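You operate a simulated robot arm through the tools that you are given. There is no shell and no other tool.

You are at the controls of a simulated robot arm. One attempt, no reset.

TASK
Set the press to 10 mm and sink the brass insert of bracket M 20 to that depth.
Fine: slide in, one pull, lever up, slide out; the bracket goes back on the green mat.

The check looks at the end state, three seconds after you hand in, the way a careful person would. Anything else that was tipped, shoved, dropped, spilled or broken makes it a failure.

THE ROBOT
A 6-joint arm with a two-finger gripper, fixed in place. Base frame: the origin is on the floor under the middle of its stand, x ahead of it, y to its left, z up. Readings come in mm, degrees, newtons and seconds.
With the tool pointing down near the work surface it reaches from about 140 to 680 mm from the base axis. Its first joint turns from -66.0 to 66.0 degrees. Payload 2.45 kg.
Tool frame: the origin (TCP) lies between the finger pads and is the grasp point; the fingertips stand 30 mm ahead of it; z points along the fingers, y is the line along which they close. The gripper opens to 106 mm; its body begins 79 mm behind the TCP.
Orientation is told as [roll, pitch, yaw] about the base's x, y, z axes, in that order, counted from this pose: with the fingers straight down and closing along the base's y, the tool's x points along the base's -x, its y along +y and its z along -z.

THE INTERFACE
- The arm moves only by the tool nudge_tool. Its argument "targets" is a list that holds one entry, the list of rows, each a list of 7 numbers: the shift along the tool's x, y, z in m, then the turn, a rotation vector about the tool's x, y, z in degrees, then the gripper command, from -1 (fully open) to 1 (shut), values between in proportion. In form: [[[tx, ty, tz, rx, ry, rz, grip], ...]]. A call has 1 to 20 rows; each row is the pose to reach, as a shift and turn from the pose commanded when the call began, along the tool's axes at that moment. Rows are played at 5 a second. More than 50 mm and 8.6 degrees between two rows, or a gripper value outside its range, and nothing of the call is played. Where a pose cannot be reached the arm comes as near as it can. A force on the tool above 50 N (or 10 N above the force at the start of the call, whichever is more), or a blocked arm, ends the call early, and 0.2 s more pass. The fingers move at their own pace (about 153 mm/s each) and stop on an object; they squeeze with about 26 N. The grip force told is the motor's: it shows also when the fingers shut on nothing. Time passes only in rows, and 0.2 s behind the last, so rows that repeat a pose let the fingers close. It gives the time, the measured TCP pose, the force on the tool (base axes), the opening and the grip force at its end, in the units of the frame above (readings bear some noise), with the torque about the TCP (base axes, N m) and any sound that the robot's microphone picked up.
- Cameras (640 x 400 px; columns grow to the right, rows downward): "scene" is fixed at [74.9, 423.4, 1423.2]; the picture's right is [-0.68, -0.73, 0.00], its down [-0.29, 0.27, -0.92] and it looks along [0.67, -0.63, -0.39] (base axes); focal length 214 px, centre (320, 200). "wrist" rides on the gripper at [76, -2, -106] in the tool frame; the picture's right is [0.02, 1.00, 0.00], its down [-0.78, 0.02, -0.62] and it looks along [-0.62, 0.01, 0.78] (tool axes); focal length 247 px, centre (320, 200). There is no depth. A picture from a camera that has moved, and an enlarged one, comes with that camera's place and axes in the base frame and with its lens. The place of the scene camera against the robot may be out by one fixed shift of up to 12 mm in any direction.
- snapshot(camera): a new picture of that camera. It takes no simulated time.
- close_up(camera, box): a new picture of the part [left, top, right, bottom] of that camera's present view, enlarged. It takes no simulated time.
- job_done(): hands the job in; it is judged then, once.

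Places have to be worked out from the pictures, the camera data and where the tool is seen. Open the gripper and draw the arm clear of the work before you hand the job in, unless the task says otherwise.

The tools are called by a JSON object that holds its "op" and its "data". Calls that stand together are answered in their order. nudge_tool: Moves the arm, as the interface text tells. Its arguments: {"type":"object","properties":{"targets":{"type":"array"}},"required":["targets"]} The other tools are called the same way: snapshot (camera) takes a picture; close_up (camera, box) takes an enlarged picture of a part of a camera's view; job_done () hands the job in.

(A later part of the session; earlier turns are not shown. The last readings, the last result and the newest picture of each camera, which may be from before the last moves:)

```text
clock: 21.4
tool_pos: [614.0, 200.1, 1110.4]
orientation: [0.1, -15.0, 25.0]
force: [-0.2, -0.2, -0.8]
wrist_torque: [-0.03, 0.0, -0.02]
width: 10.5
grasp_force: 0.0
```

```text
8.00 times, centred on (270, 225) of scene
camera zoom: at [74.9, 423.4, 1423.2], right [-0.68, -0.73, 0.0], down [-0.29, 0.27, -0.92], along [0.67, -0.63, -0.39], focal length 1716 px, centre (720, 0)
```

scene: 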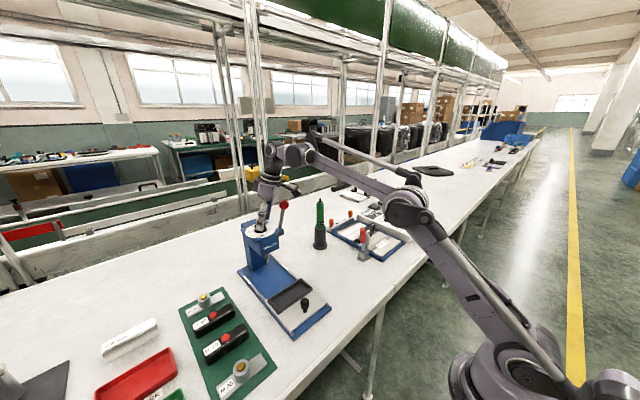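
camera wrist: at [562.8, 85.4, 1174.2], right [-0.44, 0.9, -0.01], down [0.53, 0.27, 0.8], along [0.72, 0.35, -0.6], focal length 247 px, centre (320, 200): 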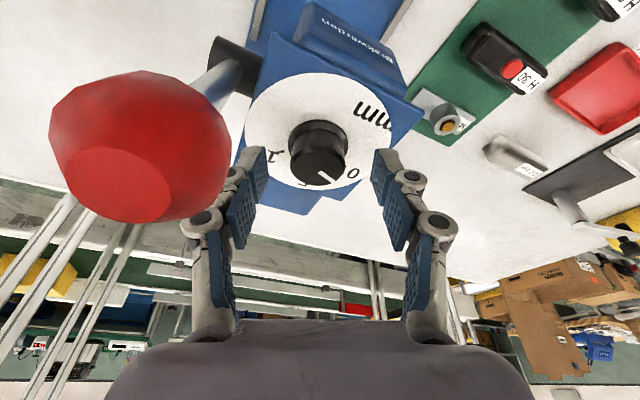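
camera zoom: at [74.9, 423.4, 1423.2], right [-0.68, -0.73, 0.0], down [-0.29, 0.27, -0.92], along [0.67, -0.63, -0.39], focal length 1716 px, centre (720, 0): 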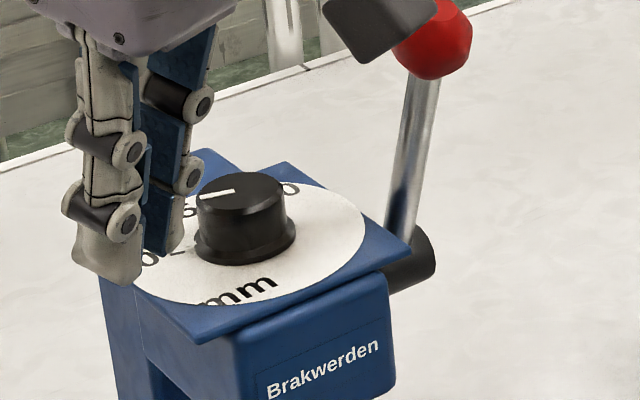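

The wide baseline gives the knob top at (667.5, 134, 1062), which agrees with the touch. I return, open, and descend to TCP z≈1079 so the tips reach about 12 mm below the knob top.

{"op": "nudge_tool", "data": {"targets": [[[-0.0067, -0.0412, 0.0025, 0, 0, 0, -0.2], [-0.0135, -0.0825, 0.0051, 0, 0, 0, -0.2], [-0.0135, -0.0825, 0.0051, 0, 0, 0, -0.2], [-0.0096, -0.0825, 0.0196, 0, 0, 0, -0.2], [-0.0057, -0.0825, 0.0341, 0, 0, 0, -0.2], [-0.0057, -0.0825, 0.0341, 0, 0, 0, -0.2]]]}}

{"op": "close_up", "data": {"camera": "wrist", "box": [220, 80, 420, 240]}}

{"op": "close_up", "data": {"camera": "scene", "box": [240, 200, 300, 250]}}

```text
clock: 22.8
tool_pos: [662.9, 132.2, 1079.8]
orientation: [0.0, -15.0, 25.0]
force: [-0.1, 0.2, 0.2]
wrist_torque: [0.0, 0.02, 0.0]
width: 63.6
grasp_force: 0.1
```

```text
2.50 times, centred on (320, 160) of wrist
camera zoom: at [572.2, 86.7, 1160.9], right [-0.44, 0.9, -0.01], down [0.53, 0.27, 0.8], along [0.72, 0.35, -0.6], focal length 617 px, centre (320, 300)
```

zoom: 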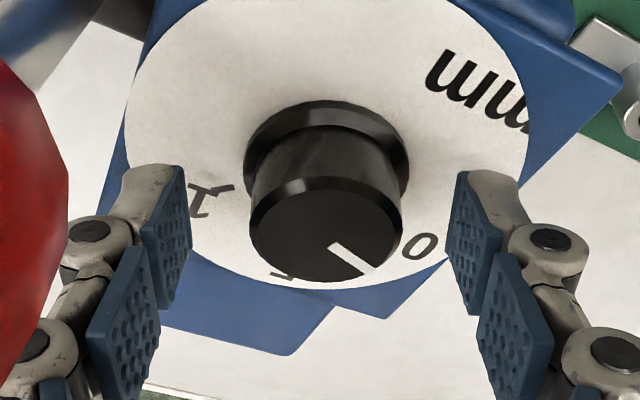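

```text
8.00 times, centred on (270, 225) of scene
camera zoom: at [74.9, 423.4, 1423.2], right [-0.68, -0.73, 0.0], down [-0.29, 0.27, -0.92], along [0.67, -0.63, -0.39], focal length 1716 px, centre (720, 0)
```

zoom: 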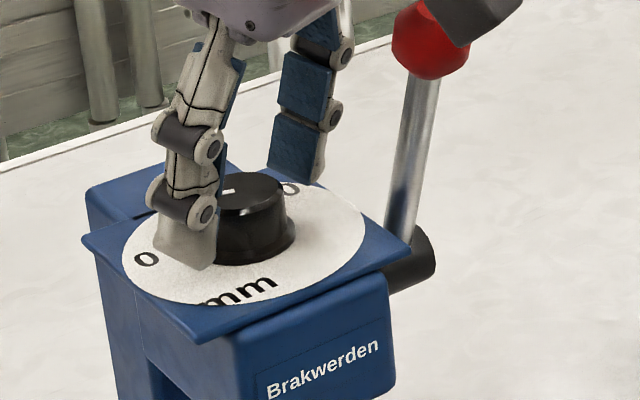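

The tips are now beside the knob, centred, with no contact. I wind up to yaw 38° and close on it carefully (command down to 29 mm only).

{"op": "nudge_tool", "data": {"targets": [[[-0.0001, -0.0007, 0.0, -1.68, 0, -6.28, -0.2], [-0.0002, -0.0014, 0.0, -3.36, 0, -12.56, -0.2], [-0.0002, -0.0014, 0.0, -3.36, 0, -12.56, 0.45], [-0.0002, -0.0014, 0.0, -3.36, 0, -12.56, 0.45], [-0.0002, -0.0014, 0.0, -3.36, 0, -12.56, 0.45]]]}}

{"op": "close_up", "data": {"camera": "wrist", "box": [220, 80, 420, 240]}}

{"op": "close_up", "data": {"camera": "scene", "box": [230, 170, 310, 250]}}

```text
clock: 24.0
tool_pos: [661.6, 132.9, 1078.3]
orientation: [0.2, -15.1, 38.1]
force: [-7.5, 6.0, 6.1]
wrist_torque: [0.03, 0.61, 0.06]
width: 34.6
grasp_force: 44.7
```

```text
2.50 times, centred on (320, 160) of wrist
camera zoom: at [584.4, 67.0, 1161.2], right [-0.63, 0.77, 0.0], down [0.46, 0.38, 0.8], along [0.62, 0.51, -0.6], focal length 617 px, centre (320, 300)
```

zoom: 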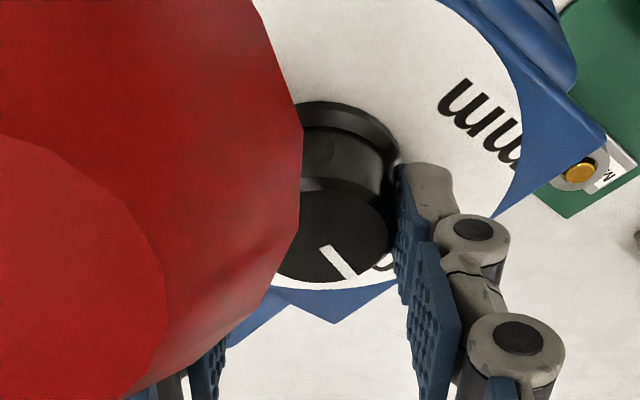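

```text
5.00 times, centred on (270, 210) of scene
camera zoom: at [74.5, 423.5, 1423.2], right [-0.68, -0.73, 0.0], down [-0.29, 0.27, -0.92], along [0.67, -0.63, -0.39], focal length 1072 px, centre (570, 150)
```

zoom: 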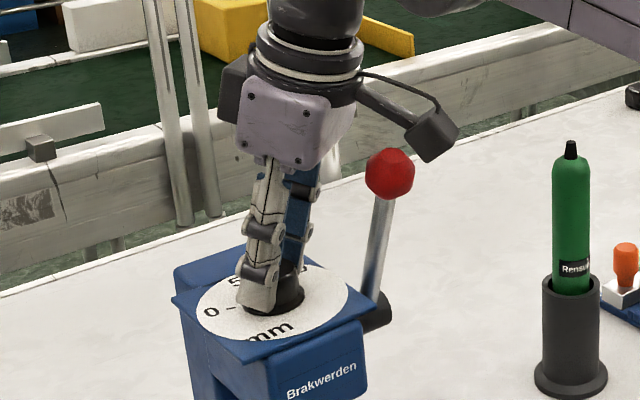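

I have the knob: width 34.6 mm with a firm grip. I turn it 40° clockwise (seen from above), with the TCP following the arc about the knob axis.

{"op": "nudge_tool", "data": {"targets": [[[0.0, 0.0004, 0.0, 1.04, 0, 3.86, 0.45], [-0.0001, 0.0009, 0.0, 2.07, 0, 7.73, 0.45], [-0.0001, 0.0013, 0.0, 3.11, 0, 11.59, 0.45], [-0.0002, 0.0017, 0.0001, 4.14, 0, 15.45, 0.45], [-0.0004, 0.0021, 0.0001, 5.18, 0, 19.32, 0.45], [-0.0005, 0.0025, 0.0001, 6.21, 0, 23.18, 0.45], [-0.0007, 0.0029, 0.0002, 7.25, 0, 27.05, 0.45], [-0.0009, 0.0033, 0.0002, 8.28, 0, 30.91, 0.45], [-0.0011, 0.0036, 0.0003, 9.32, 0, 34.77, 0.45], [-0.0014, 0.004, 0.0004, 10.35, 0, 38.64, 0.45], [-0.0014, 0.004, 0.0004, 10.35, 0, 38.64, 0.45]]]}}

{"op": "close_up", "data": {"camera": "wrist", "box": [220, 80, 420, 240]}}

{"op": "close_up", "data": {"camera": "scene", "box": [230, 170, 310, 250]}}

```text
clock: 26.4
tool_pos: [661.6, 134.2, 1077.6]
orientation: [0.1, -15.0, -2.0]
force: [-11.4, 11.6, 16.6]
wrist_torque: [0.41, 0.8, 0.07]
width: 34.9
grasp_force: 45.2
```

```text
2.50 times, centred on (320, 160) of wrist
camera zoom: at [560.4, 136.5, 1161.1], right [0.01, 1.0, 0.0], down [0.6, -0.01, 0.8], along [0.8, -0.01, -0.6], focal length 617 px, centre (320, 300)
```

zoom: 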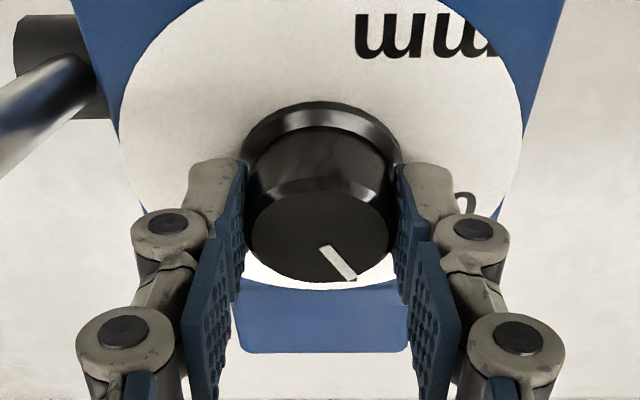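

```text
5.00 times, centred on (270, 210) of scene
camera zoom: at [74.2, 423.6, 1423.2], right [-0.68, -0.73, 0.0], down [-0.29, 0.27, -0.92], along [0.67, -0.63, -0.39], focal length 1072 px, centre (570, 150)
```

zoom: 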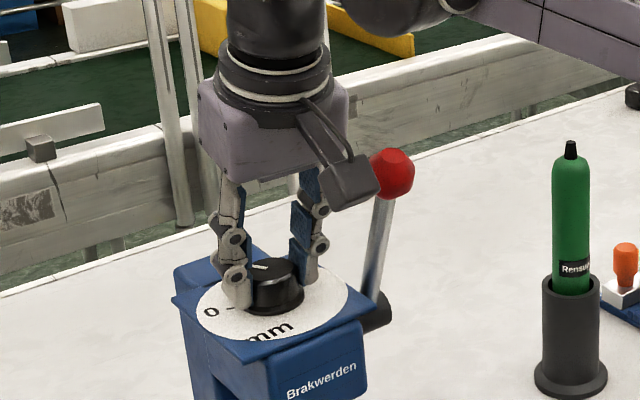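

The pointer moved with the knob, from 20° to about 60°, roughly 3.3 mm on the dial. I open slightly, swing back to yaw 38° with a 1 mm correction, and grip again for the second bite.

{"op": "nudge_tool", "data": {"targets": [[[0.0004, 0.0005, -0.0006, 0, 0, 0, 0.05], [0.0007, 0.001, -0.0012, 0, 0, 0, 0.05], [0.0007, 0.0001, -0.0012, -2.07, 0, -7.73, 0.05], [0.0005, -0.0007, -0.0012, -4.14, 0, -15.45, 0.05], [0.0002, -0.0016, -0.0011, -6.21, 0, -23.18, 0.05], [-0.0002, -0.0023, -0.001, -8.28, 0, -30.91, 0.05], [-0.0007, -0.003, -0.0009, -10.35, 0, -38.64, 0.05], [-0.0007, -0.003, -0.0009, -10.35, 0, -38.64, 0.05], [-0.0007, -0.003, -0.0009, -10.35, 0, -38.64, 0.45], [-0.0007, -0.003, -0.0009, -10.35, 0, -38.64, 0.45], [-0.0007, -0.003, -0.0009, -10.35, 0, -38.64, 0.45]]]}}

{"op": "close_up", "data": {"camera": "wrist", "box": [220, 80, 420, 240]}}

{"op": "close_up", "data": {"camera": "scene", "box": [230, 170, 310, 250]}}

```text
clock: 28.8
tool_pos: [661.5, 131.4, 1079.3]
orientation: [0.0, -15.0, 38.0]
force: [-0.2, -0.8, 4.5]
wrist_torque: [0.05, 0.0, 0.04]
width: 35.2
grasp_force: 45.2
```

```text
2.50 times, centred on (320, 160) of wrist
camera zoom: at [583.8, 67.0, 1161.7], right [-0.63, 0.77, -0.01], down [0.46, 0.38, 0.8], along [0.62, 0.51, -0.6], focal length 617 px, centre (320, 300)
```

zoom: 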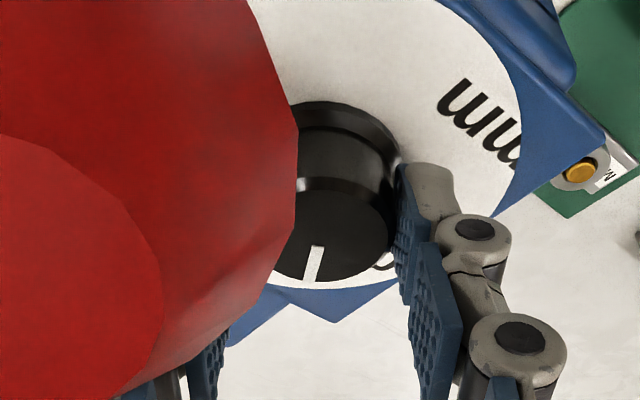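

```text
5.00 times, centred on (270, 210) of scene
camera zoom: at [74.8, 423.3, 1423.3], right [-0.68, -0.73, 0.0], down [-0.29, 0.27, -0.92], along [0.67, -0.63, -0.39], focal length 1072 px, centre (570, 150)
```

zoom: 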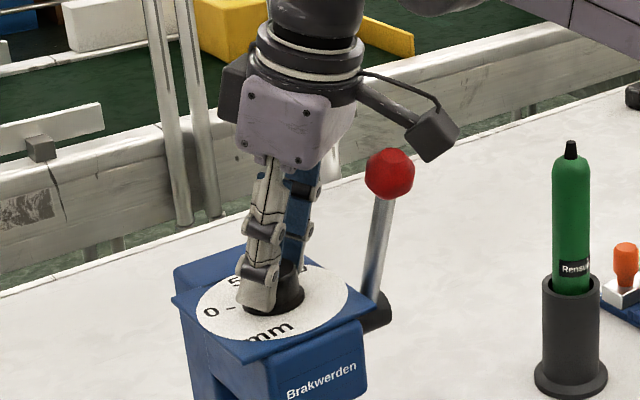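

The regrip is well centred with almost no side force. I turn another 40° clockwise.

{"op": "nudge_tool", "data": {"targets": [[[0.0, 0.0004, 0.0, 1.04, 0, 3.86, 0.45], [-0.0001, 0.0009, 0.0, 2.07, 0, 7.73, 0.45], [-0.0001, 0.0013, 0.0, 3.11, 0, 11.59, 0.45], [-0.0002, 0.0017, 0.0001, 4.14, 0, 15.45, 0.45], [-0.0004, 0.0021, 0.0001, 5.18, 0, 19.32, 0.45], [-0.0005, 0.0025, 0.0001, 6.21, 0, 23.18, 0.45], [-0.0007, 0.0029, 0.0002, 7.25, 0, 27.05, 0.45], [-0.0009, 0.0033, 0.0002, 8.28, 0, 30.91, 0.45], [-0.0011, 0.0036, 0.0003, 9.32, 0, 34.77, 0.45], [-0.0014, 0.004, 0.0004, 10.35, 0, 38.64, 0.45], [-0.0014, 0.004, 0.0004, 10.35, 0, 38.64, 0.45]]]}}

{"op": "close_up", "data": {"camera": "wrist", "box": [220, 80, 420, 240]}}

```text
clock: 31.2
tool_pos: [661.1, 136.2, 1078.6]
orientation: [0.1, -15.1, -2.0]
force: [-0.8, -0.6, 5.2]
wrist_torque: [0.01, 0.51, -0.03]
width: 35.1
grasp_force: 44.7
```

```text
2.50 times, centred on (320, 160) of wrist
camera zoom: at [560.0, 136.8, 1161.7], right [0.01, 1.0, -0.01], down [0.6, 0.0, 0.8], along [0.8, -0.01, -0.6], focal length 617 px, centre (320, 300)
```

zoom: 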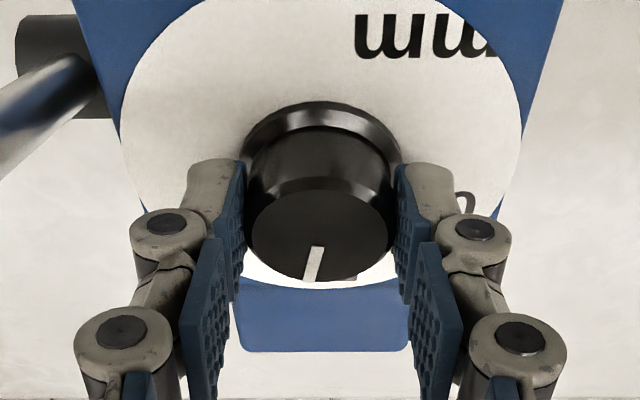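

Pointer at about 100°; the 10 mark is near 142°. I open, swing back and grip for the third bite.

{"op": "nudge_tool", "data": {"targets": [[[0, 0, 0, 0, 0, 0, 0.05], [0, 0, 0, 0, 0, 0, 0.05], [-0.0001, -0.0009, 0.0, -2.07, 0, -7.73, 0.05], [-0.0002, -0.0017, 0.0001, -4.14, 0, -15.45, 0.05], [-0.0005, -0.0025, 0.0001, -6.21, 0, -23.18, 0.05], [-0.0009, -0.0033, 0.0002, -8.28, 0, -30.91, 0.05], [-0.0014, -0.004, 0.0004, -10.35, 0, -38.64, 0.05], [-0.0014, -0.004, 0.0004, -10.35, 0, -38.64, 0.05], [-0.0014, -0.004, 0.0004, -10.35, 0, -38.64, 0.45], [-0.0014, -0.004, 0.0004, -10.35, 0, -38.64, 0.45], [-0.0014, -0.004, 0.0004, -10.35, 0, -38.64, 0.45]]]}}

{"op": "close_up", "data": {"camera": "wrist", "box": [220, 80, 420, 240]}}

```text
clock: 33.6
tool_pos: [662.3, 130.9, 1077.8]
orientation: [-0.1, -15.1, 38.1]
force: [-2.0, -0.6, 4.9]
wrist_torque: [0.08, 0.2, 0.03]
width: 35.1
grasp_force: 45.2
```

```text
2.50 times, centred on (320, 160) of wrist
camera zoom: at [583.9, 67.0, 1161.8], right [-0.63, 0.77, -0.01], down [0.46, 0.38, 0.8], along [0.62, 0.51, -0.6], focal length 617 px, centre (320, 300)
```

zoom: 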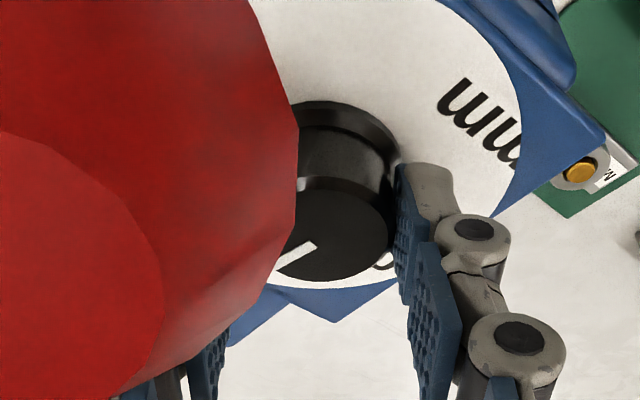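

{"op": "nudge_tool", "data": {"targets": [[[0.0, 0.0004, 0.0, 1.04, 0, 3.86, 0.45], [-0.0001, 0.0009, 0.0, 2.07, 0, 7.73, 0.45], [-0.0001, 0.0013, 0.0, 3.11, 0, 11.59, 0.45], [-0.0002, 0.0017, 0.0001, 4.14, 0, 15.45, 0.45], [-0.0004, 0.0021, 0.0001, 5.18, 0, 19.32, 0.45], [-0.0005, 0.0025, 0.0001, 6.21, 0, 23.18, 0.45], [-0.0007, 0.0029, 0.0002, 7.25, 0, 27.05, 0.45], [-0.0009, 0.0033, 0.0002, 8.28, 0, 30.91, 0.45], [-0.0011, 0.0036, 0.0003, 9.32, 0, 34.77, 0.45], [-0.0014, 0.004, 0.0004, 10.35, 0, 38.64, 0.45], [-0.0014, 0.004, 0.0004, 10.35, 0, 38.64, 0.45]]]}}

{"op": "close_up", "data": {"camera": "wrist", "box": [220, 80, 420, 240]}}

{"op": "close_up", "data": {"camera": "scene", "box": [240, 200, 300, 250]}}

```text
clock: 36.0
tool_pos: [661.5, 136.1, 1078.5]
orientation: [0.0, -15.0, -1.9]
force: [-3.9, -1.2, 0.9]
wrist_torque: [0.21, 0.69, -0.03]
width: 34.8
grasp_force: 44.9
```

```text
2.50 times, centred on (320, 160) of wrist
camera zoom: at [560.2, 136.9, 1161.8], right [0.01, 1.0, -0.01], down [0.6, 0.0, 0.8], along [0.8, -0.02, -0.6], focal length 617 px, centre (320, 300)
```

zoom: 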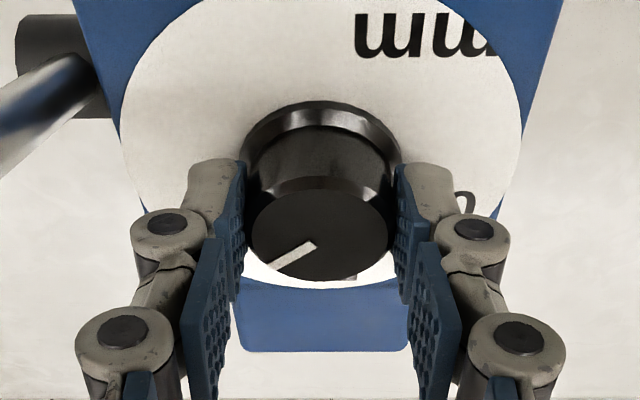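

```text
8.00 times, centred on (270, 225) of scene
camera zoom: at [74.8, 423.3, 1423.3], right [-0.68, -0.73, 0.0], down [-0.29, 0.27, -0.92], along [0.67, -0.63, -0.39], focal length 1716 px, centre (720, 0)
```

zoom: 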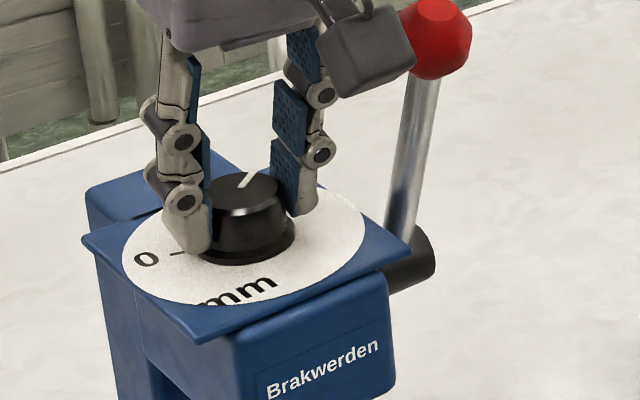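

The pointer now looks to be at the 10 side. I open, lift 25 mm off the knob and read the dial.

{"op": "nudge_tool", "data": {"targets": [[[0, 0, 0, 0, 0, 0, 0.05], [0, 0, 0, 0, 0, 0, 0.05], [0, 0, 0, 0, 0, 0, 0.05], [-0.0032, 0, -0.012, 0, 0, 0, 0.05], [-0.0065, 0, -0.0241, 0, 0, 0, 0.05], [-0.0065, 0, -0.0241, 0, 0, 0, 0.05]]]}}

{"op": "close_up", "data": {"camera": "wrist", "box": [240, 60, 400, 190]}}

{"op": "close_up", "data": {"camera": "scene", "box": [240, 210, 290, 245]}}

```text
clock: 37.4
tool_pos: [661.5, 136.3, 1105.2]
orientation: [0.0, -15.0, -1.9]
force: [0.3, 0.6, -0.4]
wrist_torque: [0.02, 0.0, 0.0]
width: 50.3
grasp_force: 0.0
```

```text
3.08 times, centred on (320, 125) of wrist
camera zoom: at [560.6, 136.8, 1187.4], right [0.01, 1.0, -0.01], down [0.6, 0.0, 0.8], along [0.8, -0.01, -0.6], focal length 760 px, centre (320, 431)
```

zoom: 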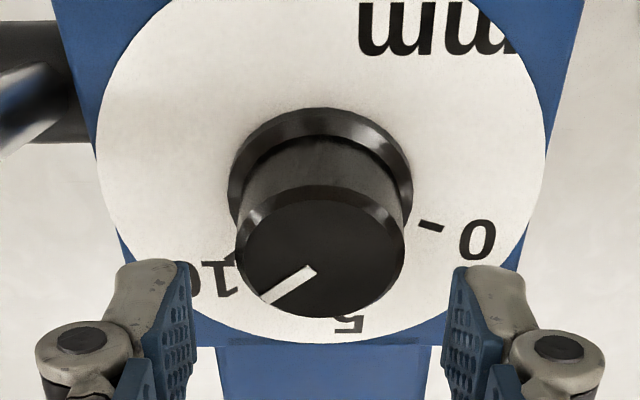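

```text
11.43 times, centred on (265, 228) of scene
camera zoom: at [74.9, 423.4, 1423.2], right [-0.68, -0.73, 0.0], down [-0.29, 0.27, -0.92], along [0.67, -0.63, -0.39], focal length 2451 px, centre (949, -114)
```

zoom: 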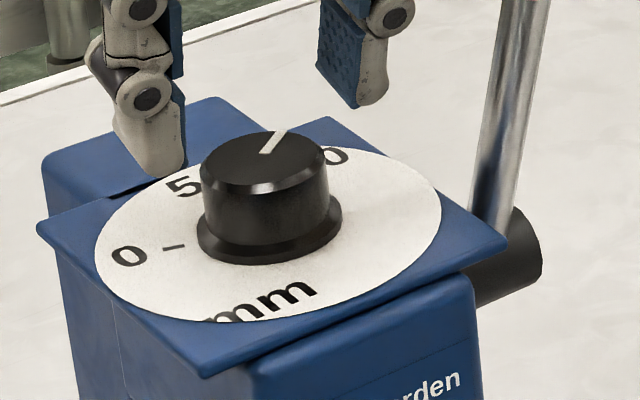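

Pointer and 10 tick agree within a few degrees, but the knob hides part of the tick from here. I retreat around the ball and look from a steeper, vertical-tool pose for an exact reading.

{"op": "nudge_tool", "data": {"targets": [[[0.0099, 0.0115, -0.0062, 0, 0, 0, 0.05], [0.0198, 0.023, -0.0123, 0, 0, 0, 0.05], [0.0526, 0.0266, -0.0449, 0, 0, 0, 0.05], [0.0867, 0.0053, -0.0696, 0, 0, 0, 0.05], [0.0867, 0.0053, -0.0696, -0.13, 7.5, -1, 0.05], [0.0867, 0.0053, -0.0696, -0.26, 15, -2, 0.05], [0.0867, 0.0053, -0.0696, -0.26, 15, -2, 0.05]]]}}

{"op": "snapshot", "data": {"camera": "wrist"}}

{"op": "close_up", "data": {"camera": "wrist", "box": [280, 120, 380, 200]}}

```text
clock: 39.0
tool_pos: [558.9, 143.0, 1150.0]
orientation: [0.0, 0.0, 0.1]
force: [-0.4, 0.1, -0.4]
wrist_torque: [0.0, 0.0, 0.0]
width: 50.5
grasp_force: 0.0
```

```text
taken
camera wrist: at [483.8, 141.8, 1255.4], right [-0.02, 1.0, 0.0], down [0.78, 0.02, 0.62], along [0.62, 0.01, -0.78], focal length 247 px, centre (320, 200)
```

wrist: 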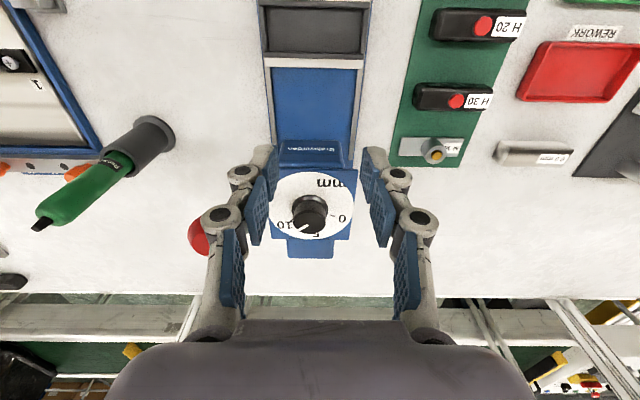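

```text
5.00 times, centred on (330, 160) of wrist
camera zoom: at [483.8, 141.8, 1255.4], right [-0.02, 1.0, 0.0], down [0.78, 0.02, 0.62], along [0.62, 0.01, -0.78], focal length 1235 px, centre (270, 400)
```

zoom: 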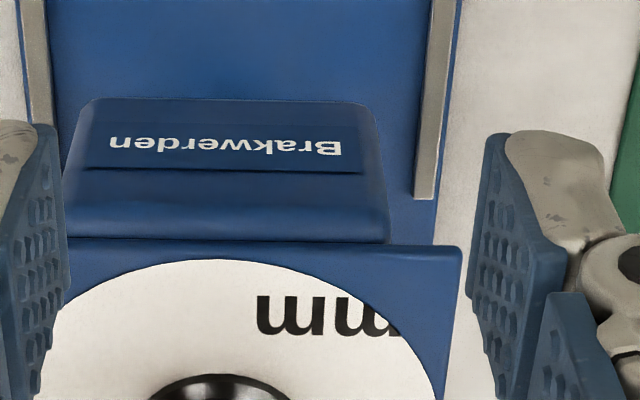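

{"op": "close_up", "data": {"camera": "wrist", "box": [270, 175, 355, 245]}}

{"op": "close_up", "data": {"camera": "wrist", "box": [280, 195, 340, 240]}}

```text
5.71 times, centred on (312, 210) of wrist
camera zoom: at [483.8, 141.8, 1255.4], right [-0.02, 1.0, 0.0], down [0.78, 0.02, 0.62], along [0.62, 0.01, -0.78], focal length 1411 px, centre (363, 143)
```

zoom: 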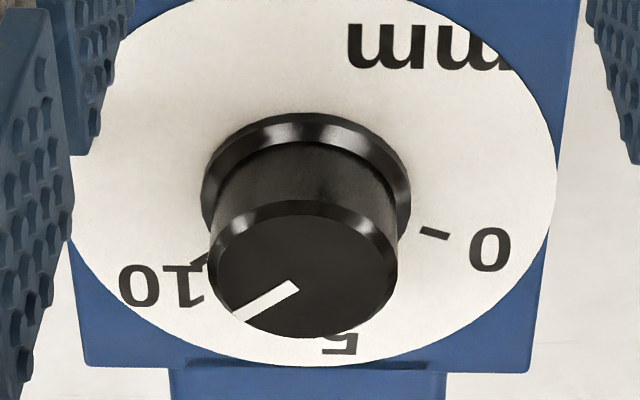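

```text
8.89 times, centred on (310, 218) of wrist
camera zoom: at [483.8, 141.8, 1255.4], right [-0.02, 1.0, 0.0], down [0.78, 0.02, 0.62], along [0.62, 0.01, -0.78], focal length 2195 px, centre (409, 44)
```

zoom: 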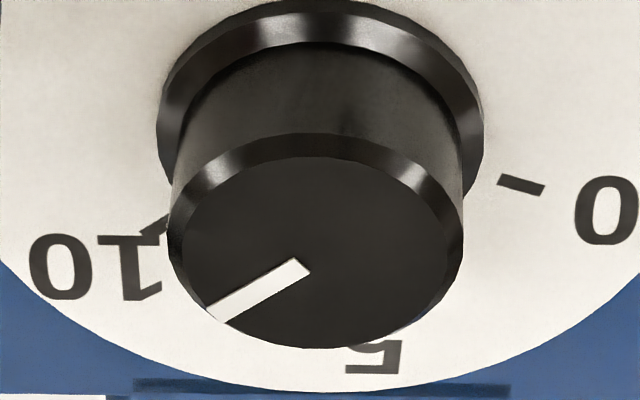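

{"op": "close_up", "data": {"camera": "wrist", "box": [282, 205, 314, 225]}}

{"op": "close_up", "data": {"camera": "wrist", "box": [312, 205, 344, 225]}}

{"op": "close_up", "data": {"camera": "wrist", "box": [288, 203, 332, 235]}}

```text
16.00 times, centred on (298, 215) of wrist
camera zoom: at [483.8, 141.8, 1255.4], right [-0.02, 1.0, 0.0], down [0.78, 0.02, 0.62], along [0.62, 0.01, -0.78], focal length 3952 px, centre (672, -40)
```

zoom: 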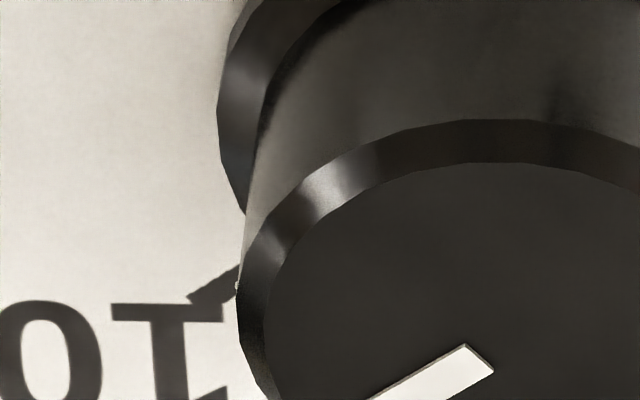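

```text
16.00 times, centred on (328, 215) of wrist
camera zoom: at [483.8, 141.8, 1255.4], right [-0.02, 1.0, 0.0], down [0.78, 0.02, 0.62], along [0.62, 0.01, -0.78], focal length 3952 px, centre (192, -40)
```

zoom: 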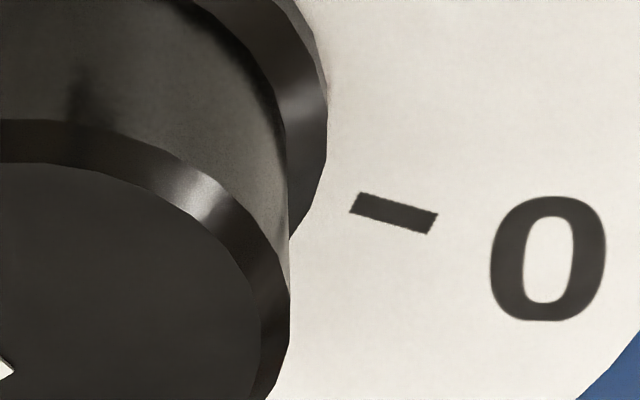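

```text
12.50 times, centred on (310, 219) of wrist
camera zoom: at [483.8, 141.8, 1255.4], right [-0.02, 1.0, 0.0], down [0.78, 0.02, 0.62], along [0.62, 0.01, -0.78], focal length 3087 px, centre (445, -38)
```

zoom: 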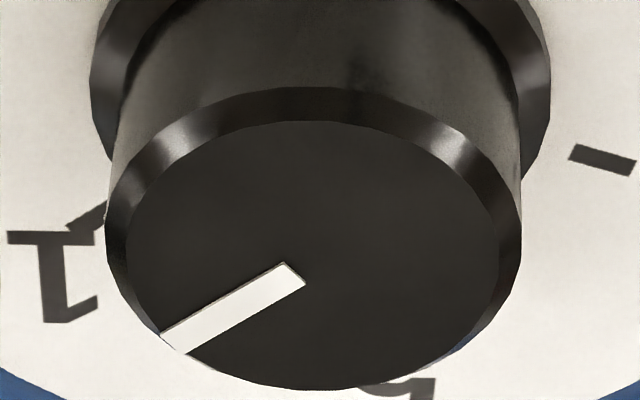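

Precise slopes give the 0 tick at 19.4°, the 10 tick at 139.3° and the pointer at 140.3°, so the dial reads 10.0–10.1 mm. The press is set. Now I go over to bracket M 20 for a close look.

{"op": "nudge_tool", "data": {"targets": [[[0.0232, 0.0345, 0.0, 0, 0, 0, 0.05], [0.0464, 0.069, 0.01, 0, 0, 0, -0.1], [0.0695, 0.1035, 0.03, 0, 0, 0, -0.1], [0.0927, 0.138, 0.05, 0, 0, 0, -0.1], [0.1159, 0.1725, 0.07, 0, 0, 0, -0.1], [0.139, 0.207, 0.09, 0, 0, 0, -0.1], [0.139, 0.207, 0.1, 0, 0, 0, -0.1], [0.139, 0.207, 0.1, 0, 0, 0, -0.1]]]}}

{"op": "snapshot", "data": {"camera": "wrist"}}

{"op": "snapshot", "data": {"camera": "scene"}}

```text
clock: 40.8
tool_pos: [419.6, 350.2, 1048.8]
orientation: [-0.1, 0.0, 0.0]
force: [0.2, -0.4, 0.8]
wrist_torque: [0.02, -0.02, -0.03]
width: 58.4
grasp_force: 0.0
```

```text
taken
camera wrist: at [344.6, 348.6, 1155.1], right [-0.02, 1.0, 0.0], down [0.78, 0.02, 0.62], along [0.62, 0.01, -0.78], focal length 247 px, centre (320, 200)
```

wrist: 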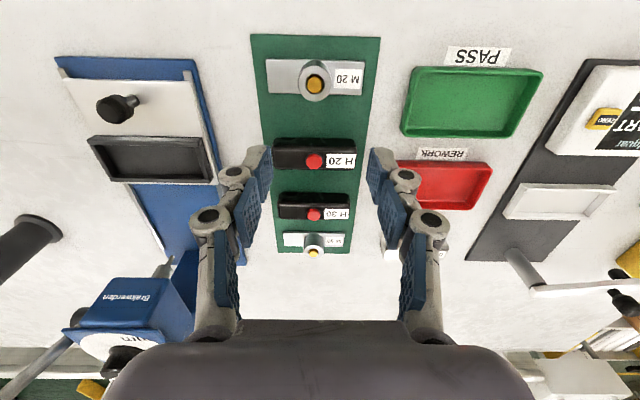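

```text
taken
```

scene: 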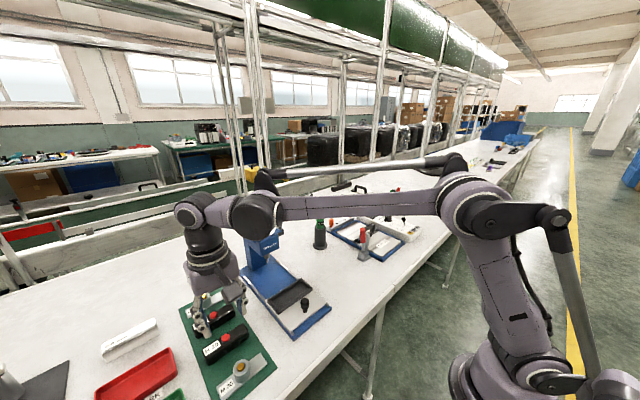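

{"op": "close_up", "data": {"camera": "wrist", "box": [240, 30, 390, 130]}}

{"op": "close_up", "data": {"camera": "wrist", "box": [50, 50, 230, 190]}}

```text
4.00 times, centred on (315, 80) of wrist
camera zoom: at [344.6, 348.6, 1155.1], right [-0.02, 1.0, 0.0], down [0.78, 0.02, 0.62], along [0.62, 0.01, -0.78], focal length 988 px, centre (340, 680)
```

zoom: 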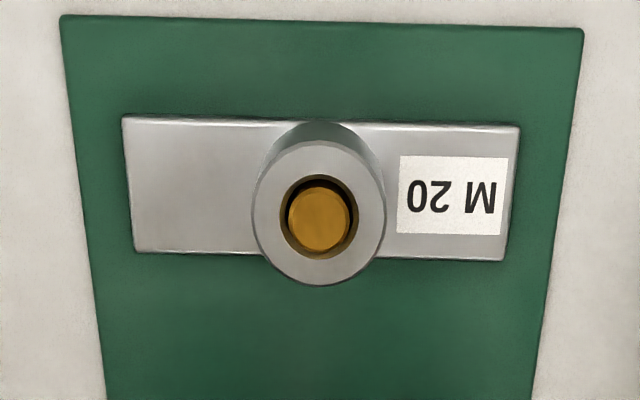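

```text
2.86 times, centred on (140, 120) of wrist
camera zoom: at [344.6, 348.6, 1155.1], right [-0.02, 1.0, 0.0], down [0.78, 0.02, 0.62], along [0.62, 0.01, -0.78], focal length 706 px, centre (834, 429)
```

zoom: 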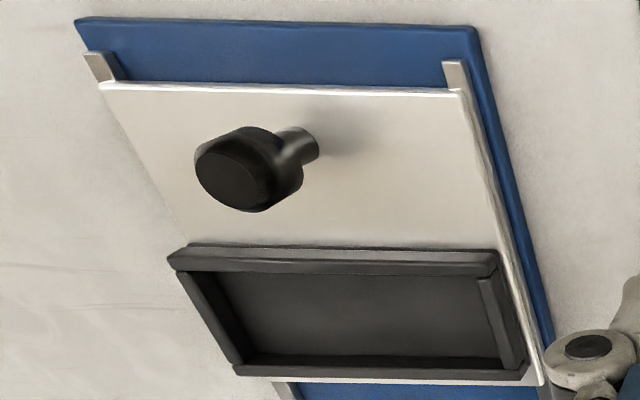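

I go lower for a second view of the bracket, to fix its height and place.

{"op": "nudge_tool", "data": {"targets": [[[0.007, -0.002, 0.03, 0, 0, 0, -0.1], [0.014, -0.004, 0.06, 0, 0, 0, -0.1], [0.02, -0.005, 0.089, 0, 0, 0, -0.1], [0.02, -0.005, 0.089, 0, 0, 0, -0.1]]]}}

{"op": "snapshot", "data": {"camera": "wrist"}}

{"op": "close_up", "data": {"camera": "wrist", "box": [220, 60, 420, 190]}}

{"op": "close_up", "data": {"camera": "scene", "box": [170, 270, 320, 400]}}

```text
clock: 41.8
tool_pos: [401.0, 346.6, 960.3]
orientation: [0.0, 0.0, 0.1]
force: [0.4, -0.3, 0.2]
wrist_torque: [-0.01, -0.01, 0.0]
width: 58.6
grasp_force: 0.0
```

```text
taken
camera wrist: at [324.5, 343.6, 1066.2], right [-0.02, 1.0, 0.0], down [0.78, 0.02, 0.62], along [0.62, 0.01, -0.78], focal length 247 px, centre (320, 200)
```

wrist: 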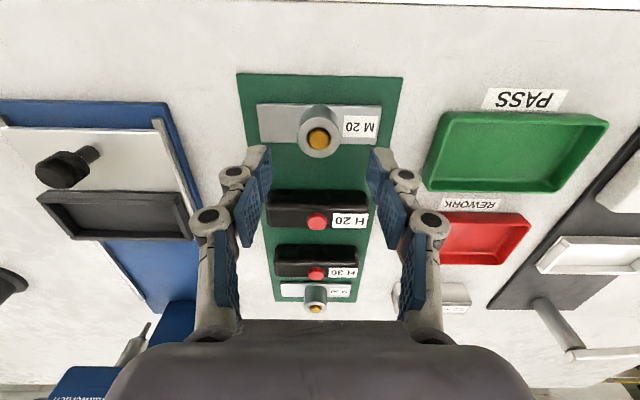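

```text
3.08 times, centred on (320, 125) of wrist
camera zoom: at [324.5, 343.6, 1066.2], right [-0.02, 1.0, 0.0], down [0.78, 0.02, 0.62], along [0.62, 0.01, -0.78], focal length 760 px, centre (320, 431)
```

zoom: 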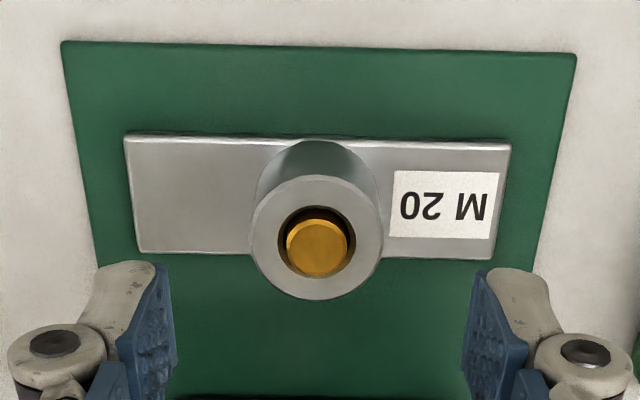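

```text
3.08 times, centred on (245, 335) of scene
camera zoom: at [74.9, 423.4, 1423.2], right [-0.68, -0.73, 0.0], down [-0.29, 0.27, -0.92], along [0.67, -0.63, -0.39], focal length 660 px, centre (551, -215)
```

zoom: 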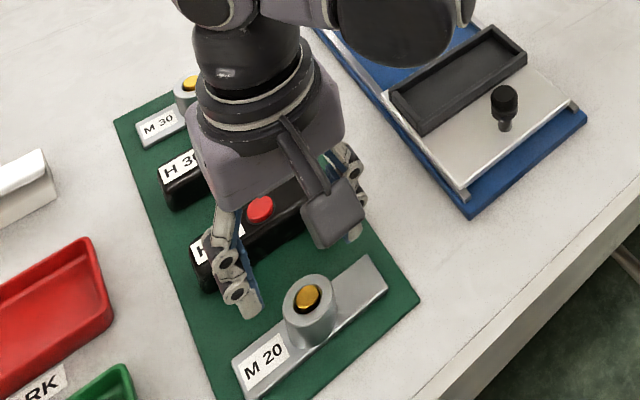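

Bracket M 20: plate x 394–429, y 288–398.5, top z≈846; the boss (Ø36) is centred at about (411, 343.4) with its top at about 877. Before picking it up I measure the carriage nest from two heights.

{"op": "nudge_tool", "data": {"targets": [[[0.003, -0.04, -0.025, 0, 0, 0, -0.1], [0.006, -0.08, -0.05, 0, 0, 0, -0.1], [0.009, -0.12, -0.07, 0, 0, 0, -0.1], [0.012, -0.165, -0.08, 0, 0, 0, -0.1], [0.015, -0.21, -0.08, 0, 0, 0, -0.1], [0.015, -0.214, -0.08, 0, 0, 0, -0.1], [0.015, -0.214, -0.08, 0, 0, 0, -0.1]]]}}

{"op": "snapshot", "data": {"camera": "wrist"}}

{"op": "close_up", "data": {"camera": "wrist", "box": [220, 60, 420, 190]}}

```text
clock: 43.4
tool_pos: [385.2, 131.3, 1039.0]
orientation: [0.0, 0.0, 0.2]
force: [0.0, -0.7, 0.8]
wrist_torque: [0.02, -0.05, -0.02]
width: 58.5
grasp_force: 0.1
```

```text
taken
camera wrist: at [309.0, 129.4, 1145.9], right [-0.02, 1.0, 0.0], down [0.78, 0.02, 0.62], along [0.62, 0.01, -0.78], focal length 247 px, centre (320, 200)
```

wrist: 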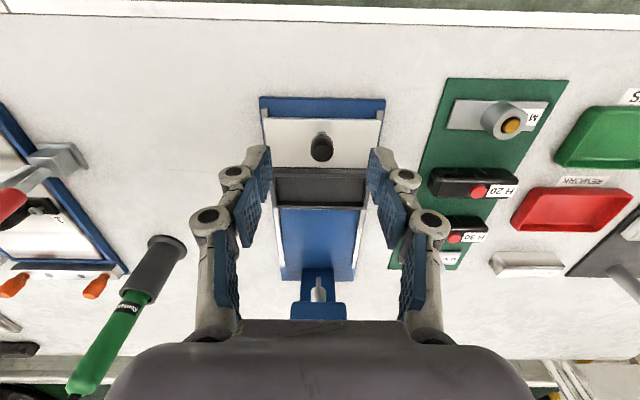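

```text
3.08 times, centred on (320, 125) of wrist
camera zoom: at [309.0, 129.4, 1145.9], right [-0.02, 1.0, 0.0], down [0.78, 0.02, 0.62], along [0.62, 0.01, -0.78], focal length 760 px, centre (320, 431)
```

zoom: 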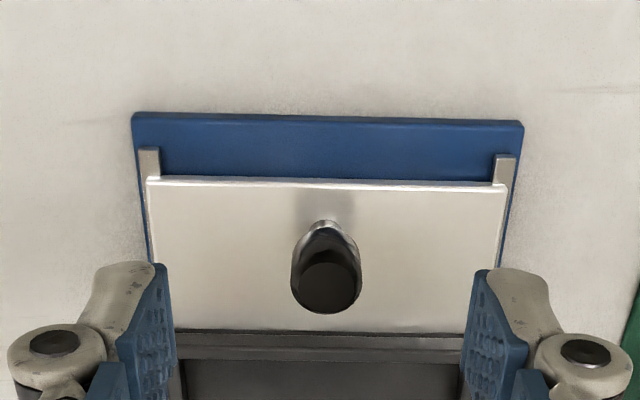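

The fingers hide the nest, so I move forward to put it at the top of the view.

{"op": "nudge_tool", "data": {"targets": [[[-0.04, 0, 0, 0, 0, 0, -0.1], [-0.08, 0, 0, 0, 0, 0, -0.1], [-0.1, 0, 0, 0, 0, 0, -0.1], [-0.1, 0, 0, 0, 0, 0, -0.1]]]}}

{"op": "close_up", "data": {"camera": "wrist", "box": [220, 40, 420, 170]}}

{"op": "nudge_tool", "data": {"targets": [[[0, 0, 0.04, 0, 0, 0, -0.1], [0.0, 0, 0.075, 0, 0, 0, -0.1], [0.0, 0, 0.075, 0, 0, 0, -0.1]]]}}

{"op": "close_up", "data": {"camera": "wrist", "box": [220, 40, 420, 170]}}

{"op": "snapshot", "data": {"camera": "wrist"}}

```text
clock: 44.4
tool_pos: [485.5, 131.3, 1039.7]
orientation: [0.0, 0.0, 0.1]
force: [-0.7, -1.4, 0.5]
wrist_torque: [0.03, -0.02, 0.03]
width: 58.6
grasp_force: 0.0
```

```text
3.08 times, centred on (320, 105) of wrist
camera zoom: at [409.7, 129.7, 1146.2], right [-0.02, 1.0, 0.0], down [0.78, 0.02, 0.62], along [0.62, 0.01, -0.78], focal length 760 px, centre (320, 492)
```

zoom: 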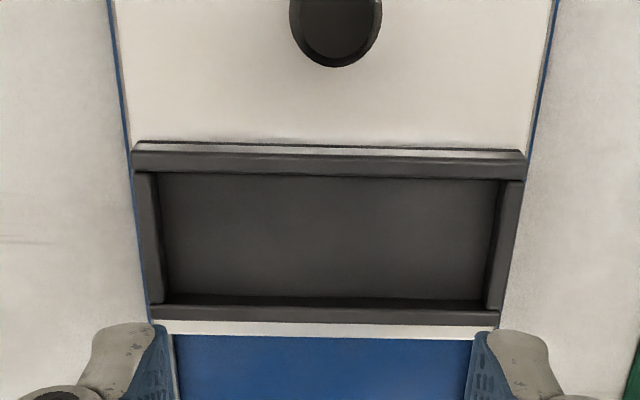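

```text
clock: 45.2
tool_pos: [484.0, 132.3, 965.2]
orientation: [0.0, 0.1, 0.1]
force: [0.1, 0.2, -0.2]
wrist_torque: [0.0, -0.04, 0.03]
width: 58.3
grasp_force: 0.2
```

```text
3.08 times, centred on (320, 105) of wrist
camera zoom: at [409.0, 130.8, 1071.1], right [-0.02, 1.0, 0.0], down [0.78, 0.02, 0.62], along [0.62, 0.01, -0.78], focal length 760 px, centre (320, 492)
```

zoom: 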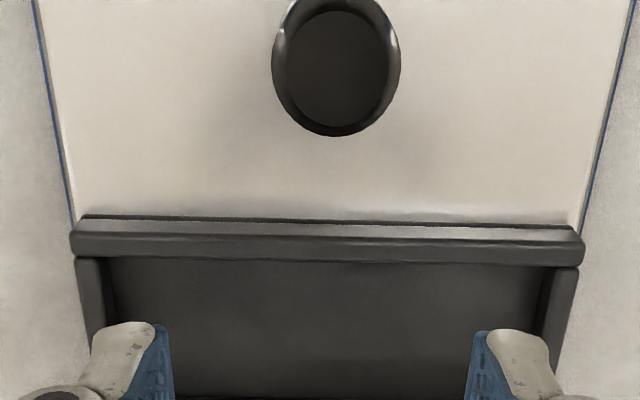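

```text
taken
camera wrist: at [409.0, 130.8, 1071.1], right [-0.02, 1.0, 0.0], down [0.78, 0.02, 0.62], along [0.62, 0.01, -0.78], focal length 247 px, centre (320, 200)
```

wrist: 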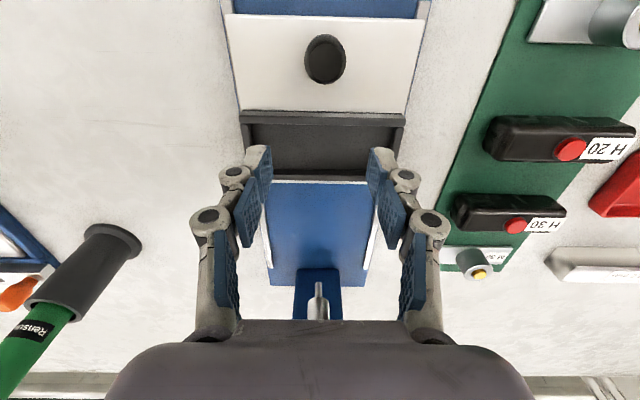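

The pocket looks bigger than the bracket plate, so I need exact sizes. I go back up and zoom on the nest corners.

{"op": "nudge_tool", "data": {"targets": [[[-0.005, 0, -0.04, 0, 0, 0, -0.1], [-0.01, 0, -0.08, 0, 0, 0, -0.1], [-0.01, 0, -0.08, 0, 0, 0, -0.1]]]}}

{"op": "close_up", "data": {"camera": "wrist", "box": [250, 70, 320, 150]}}

{"op": "close_up", "data": {"camera": "wrist", "box": [320, 70, 390, 150]}}

{"op": "close_up", "data": {"camera": "scene", "box": [260, 265, 340, 320]}}

```text
clock: 46.0
tool_pos: [496.4, 133.7, 1043.4]
orientation: [0.1, 0.0, -0.1]
force: [-0.4, 0.9, 0.0]
wrist_torque: [0.0, -0.01, 0.02]
width: 58.4
grasp_force: 0.0
```

```text
5.00 times, centred on (285, 110) of wrist
camera zoom: at [418.8, 131.0, 1150.7], right [-0.02, 1.0, 0.0], down [0.78, 0.02, 0.62], along [0.62, 0.01, -0.78], focal length 1235 px, centre (495, 650)
```

zoom: 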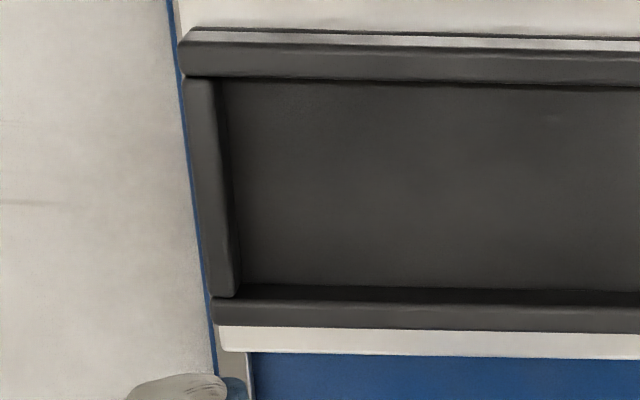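

```text
5.00 times, centred on (355, 110) of wrist
camera zoom: at [418.8, 131.0, 1150.7], right [-0.02, 1.0, 0.0], down [0.78, 0.02, 0.62], along [0.62, 0.01, -0.78], focal length 1235 px, centre (145, 650)
```

zoom: 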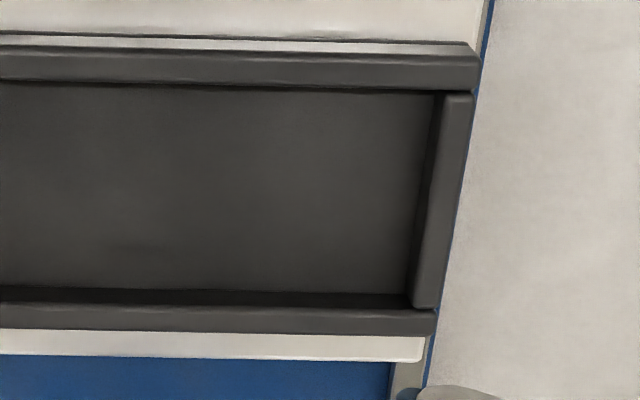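

```text
7.27 times, centred on (300, 292) of scene
camera zoom: at [74.9, 423.4, 1423.2], right [-0.68, -0.73, 0.0], down [-0.29, 0.27, -0.92], along [0.67, -0.63, -0.39], focal length 1560 px, centre (466, -473)
```

zoom: 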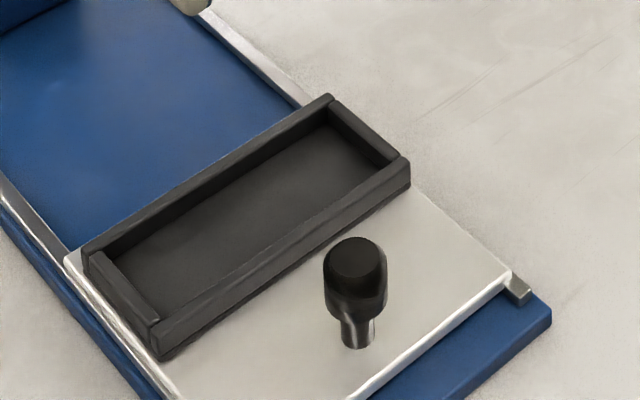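

The pocket is about x 488–537, y 72–195 at its rim, centre ≈(512.6, 133.7) – several mm larger than the plate all round. Now I return to M 20 and stop just above its boss.

{"op": "nudge_tool", "data": {"targets": [[[0.014, 0.035, 0.0, 0, 0, 0, -0.1], [0.028, 0.07, 0.01, 0, 0, 0, -0.1], [0.042, 0.105, 0.02, 0, 0, 0, -0.1], [0.057, 0.14, 0.04, 0, 0, 0, -0.1], [0.071, 0.175, 0.06, 0, 0, 0, -0.1], [0.085, 0.2095, 0.083, 0, 0, 0, -0.1], [0.085, 0.2095, 0.11, 0, 0, 0, -0.1], [0.085, 0.2095, 0.125, 0, 0, 0, -0.1], [0.085, 0.2095, 0.125, 0, 0, 0, -0.1]]]}}

{"op": "snapshot", "data": {"camera": "wrist"}}

{"op": "close_up", "data": {"camera": "wrist", "box": [220, 80, 420, 220]}}

{"op": "close_up", "data": {"camera": "scene", "box": [180, 300, 300, 400]}}

```text
clock: 48.0
tool_pos: [411.1, 341.7, 919.9]
orientation: [0.0, 0.0, 0.0]
force: [0.5, 0.7, 0.3]
wrist_torque: [-0.02, 0.01, -0.03]
width: 58.2
grasp_force: 0.1
```

```text
taken
camera wrist: at [334.2, 339.2, 1025.3], right [-0.02, 1.0, 0.0], down [0.78, 0.02, 0.62], along [0.62, 0.01, -0.78], focal length 247 px, centre (320, 200)
```

wrist: 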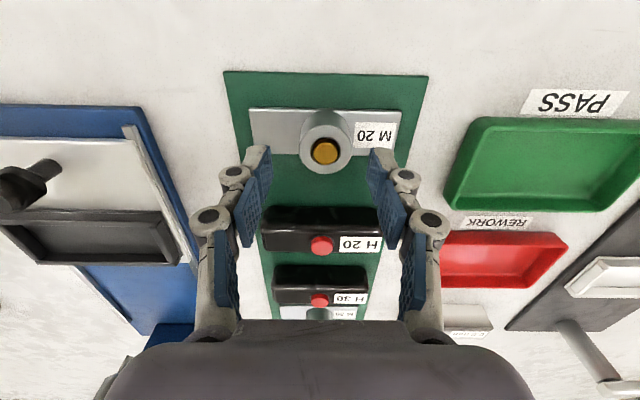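

```text
2.86 times, centred on (320, 150) of wrist
camera zoom: at [334.2, 339.2, 1025.3], right [-0.02, 1.0, 0.0], down [0.78, 0.02, 0.62], along [0.62, 0.01, -0.78], focal length 706 px, centre (320, 343)
```

zoom: 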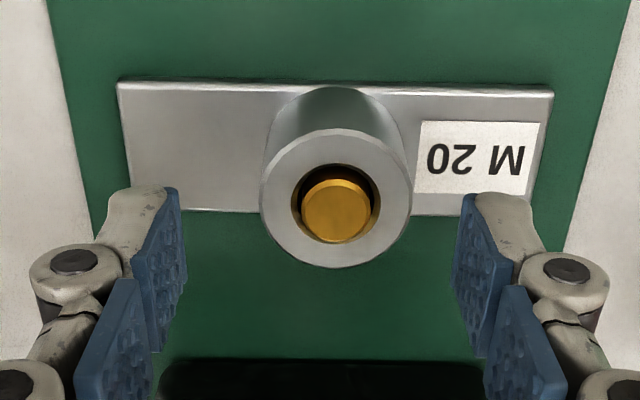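

```text
4.00 times, centred on (240, 350) of scene
camera zoom: at [74.9, 423.4, 1423.2], right [-0.68, -0.73, 0.0], down [-0.29, 0.27, -0.92], along [0.67, -0.63, -0.39], focal length 858 px, centre (640, -400)
```

zoom: 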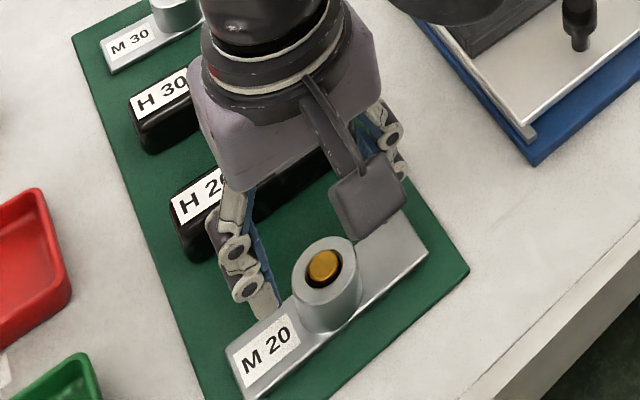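

The boss is 3.3 mm to the +y side of the tool axis and well aligned in x. I shift over, descend beside it to TCP z≈884 and check forces.

{"op": "nudge_tool", "data": {"targets": [[[0.0005, 0.0033, 0.01, 0, 0, 0, -0.1], [0.0005, 0.0033, 0.02, 0, 0, 0, -0.1], [0.0005, 0.0033, 0.03, 0, 0, 0, -0.1], [0.0005, 0.0033, 0.036, 0, 0, 0, -0.1], [0.0005, 0.0033, 0.036, 0, 0, 0, -0.1]]]}}

{"op": "close_up", "data": {"camera": "wrist", "box": [220, 80, 420, 220]}}

{"op": "close_up", "data": {"camera": "scene", "box": [180, 300, 300, 400]}}

```text
clock: 49.2
tool_pos: [410.3, 344.8, 882.8]
orientation: [0.0, -0.1, -0.1]
force: [-0.4, 0.3, -1.1]
wrist_torque: [-0.03, 0.01, 0.01]
width: 58.1
grasp_force: 0.1
```

```text
2.86 times, centred on (320, 150) of wrist
camera zoom: at [334.1, 342.4, 989.5], right [-0.02, 1.0, 0.0], down [0.78, 0.02, 0.62], along [0.62, 0.01, -0.78], focal length 706 px, centre (320, 343)
```

zoom: 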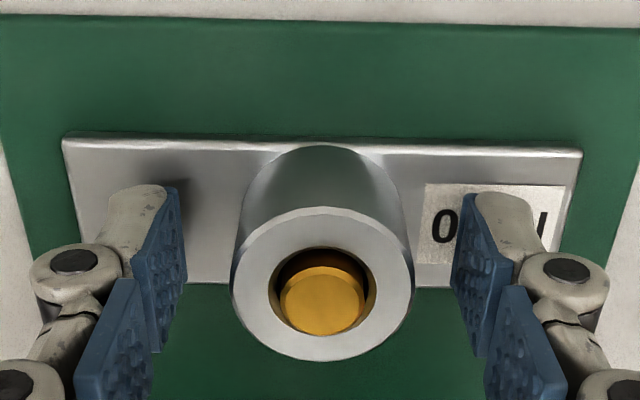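

```text
4.00 times, centred on (240, 350) of scene
camera zoom: at [74.9, 423.4, 1423.2], right [-0.68, -0.73, 0.0], down [-0.29, 0.27, -0.92], along [0.67, -0.63, -0.39], focal length 858 px, centre (640, -400)
```

zoom: 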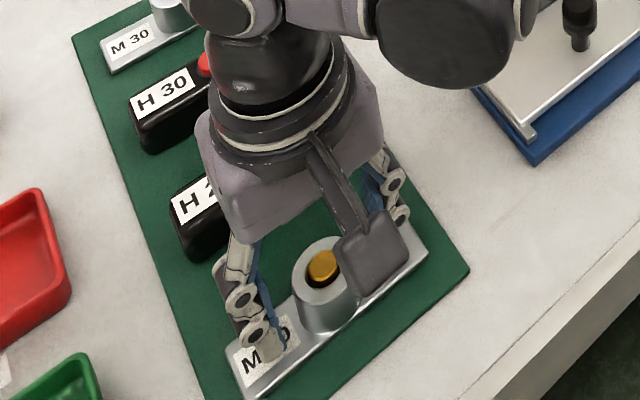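

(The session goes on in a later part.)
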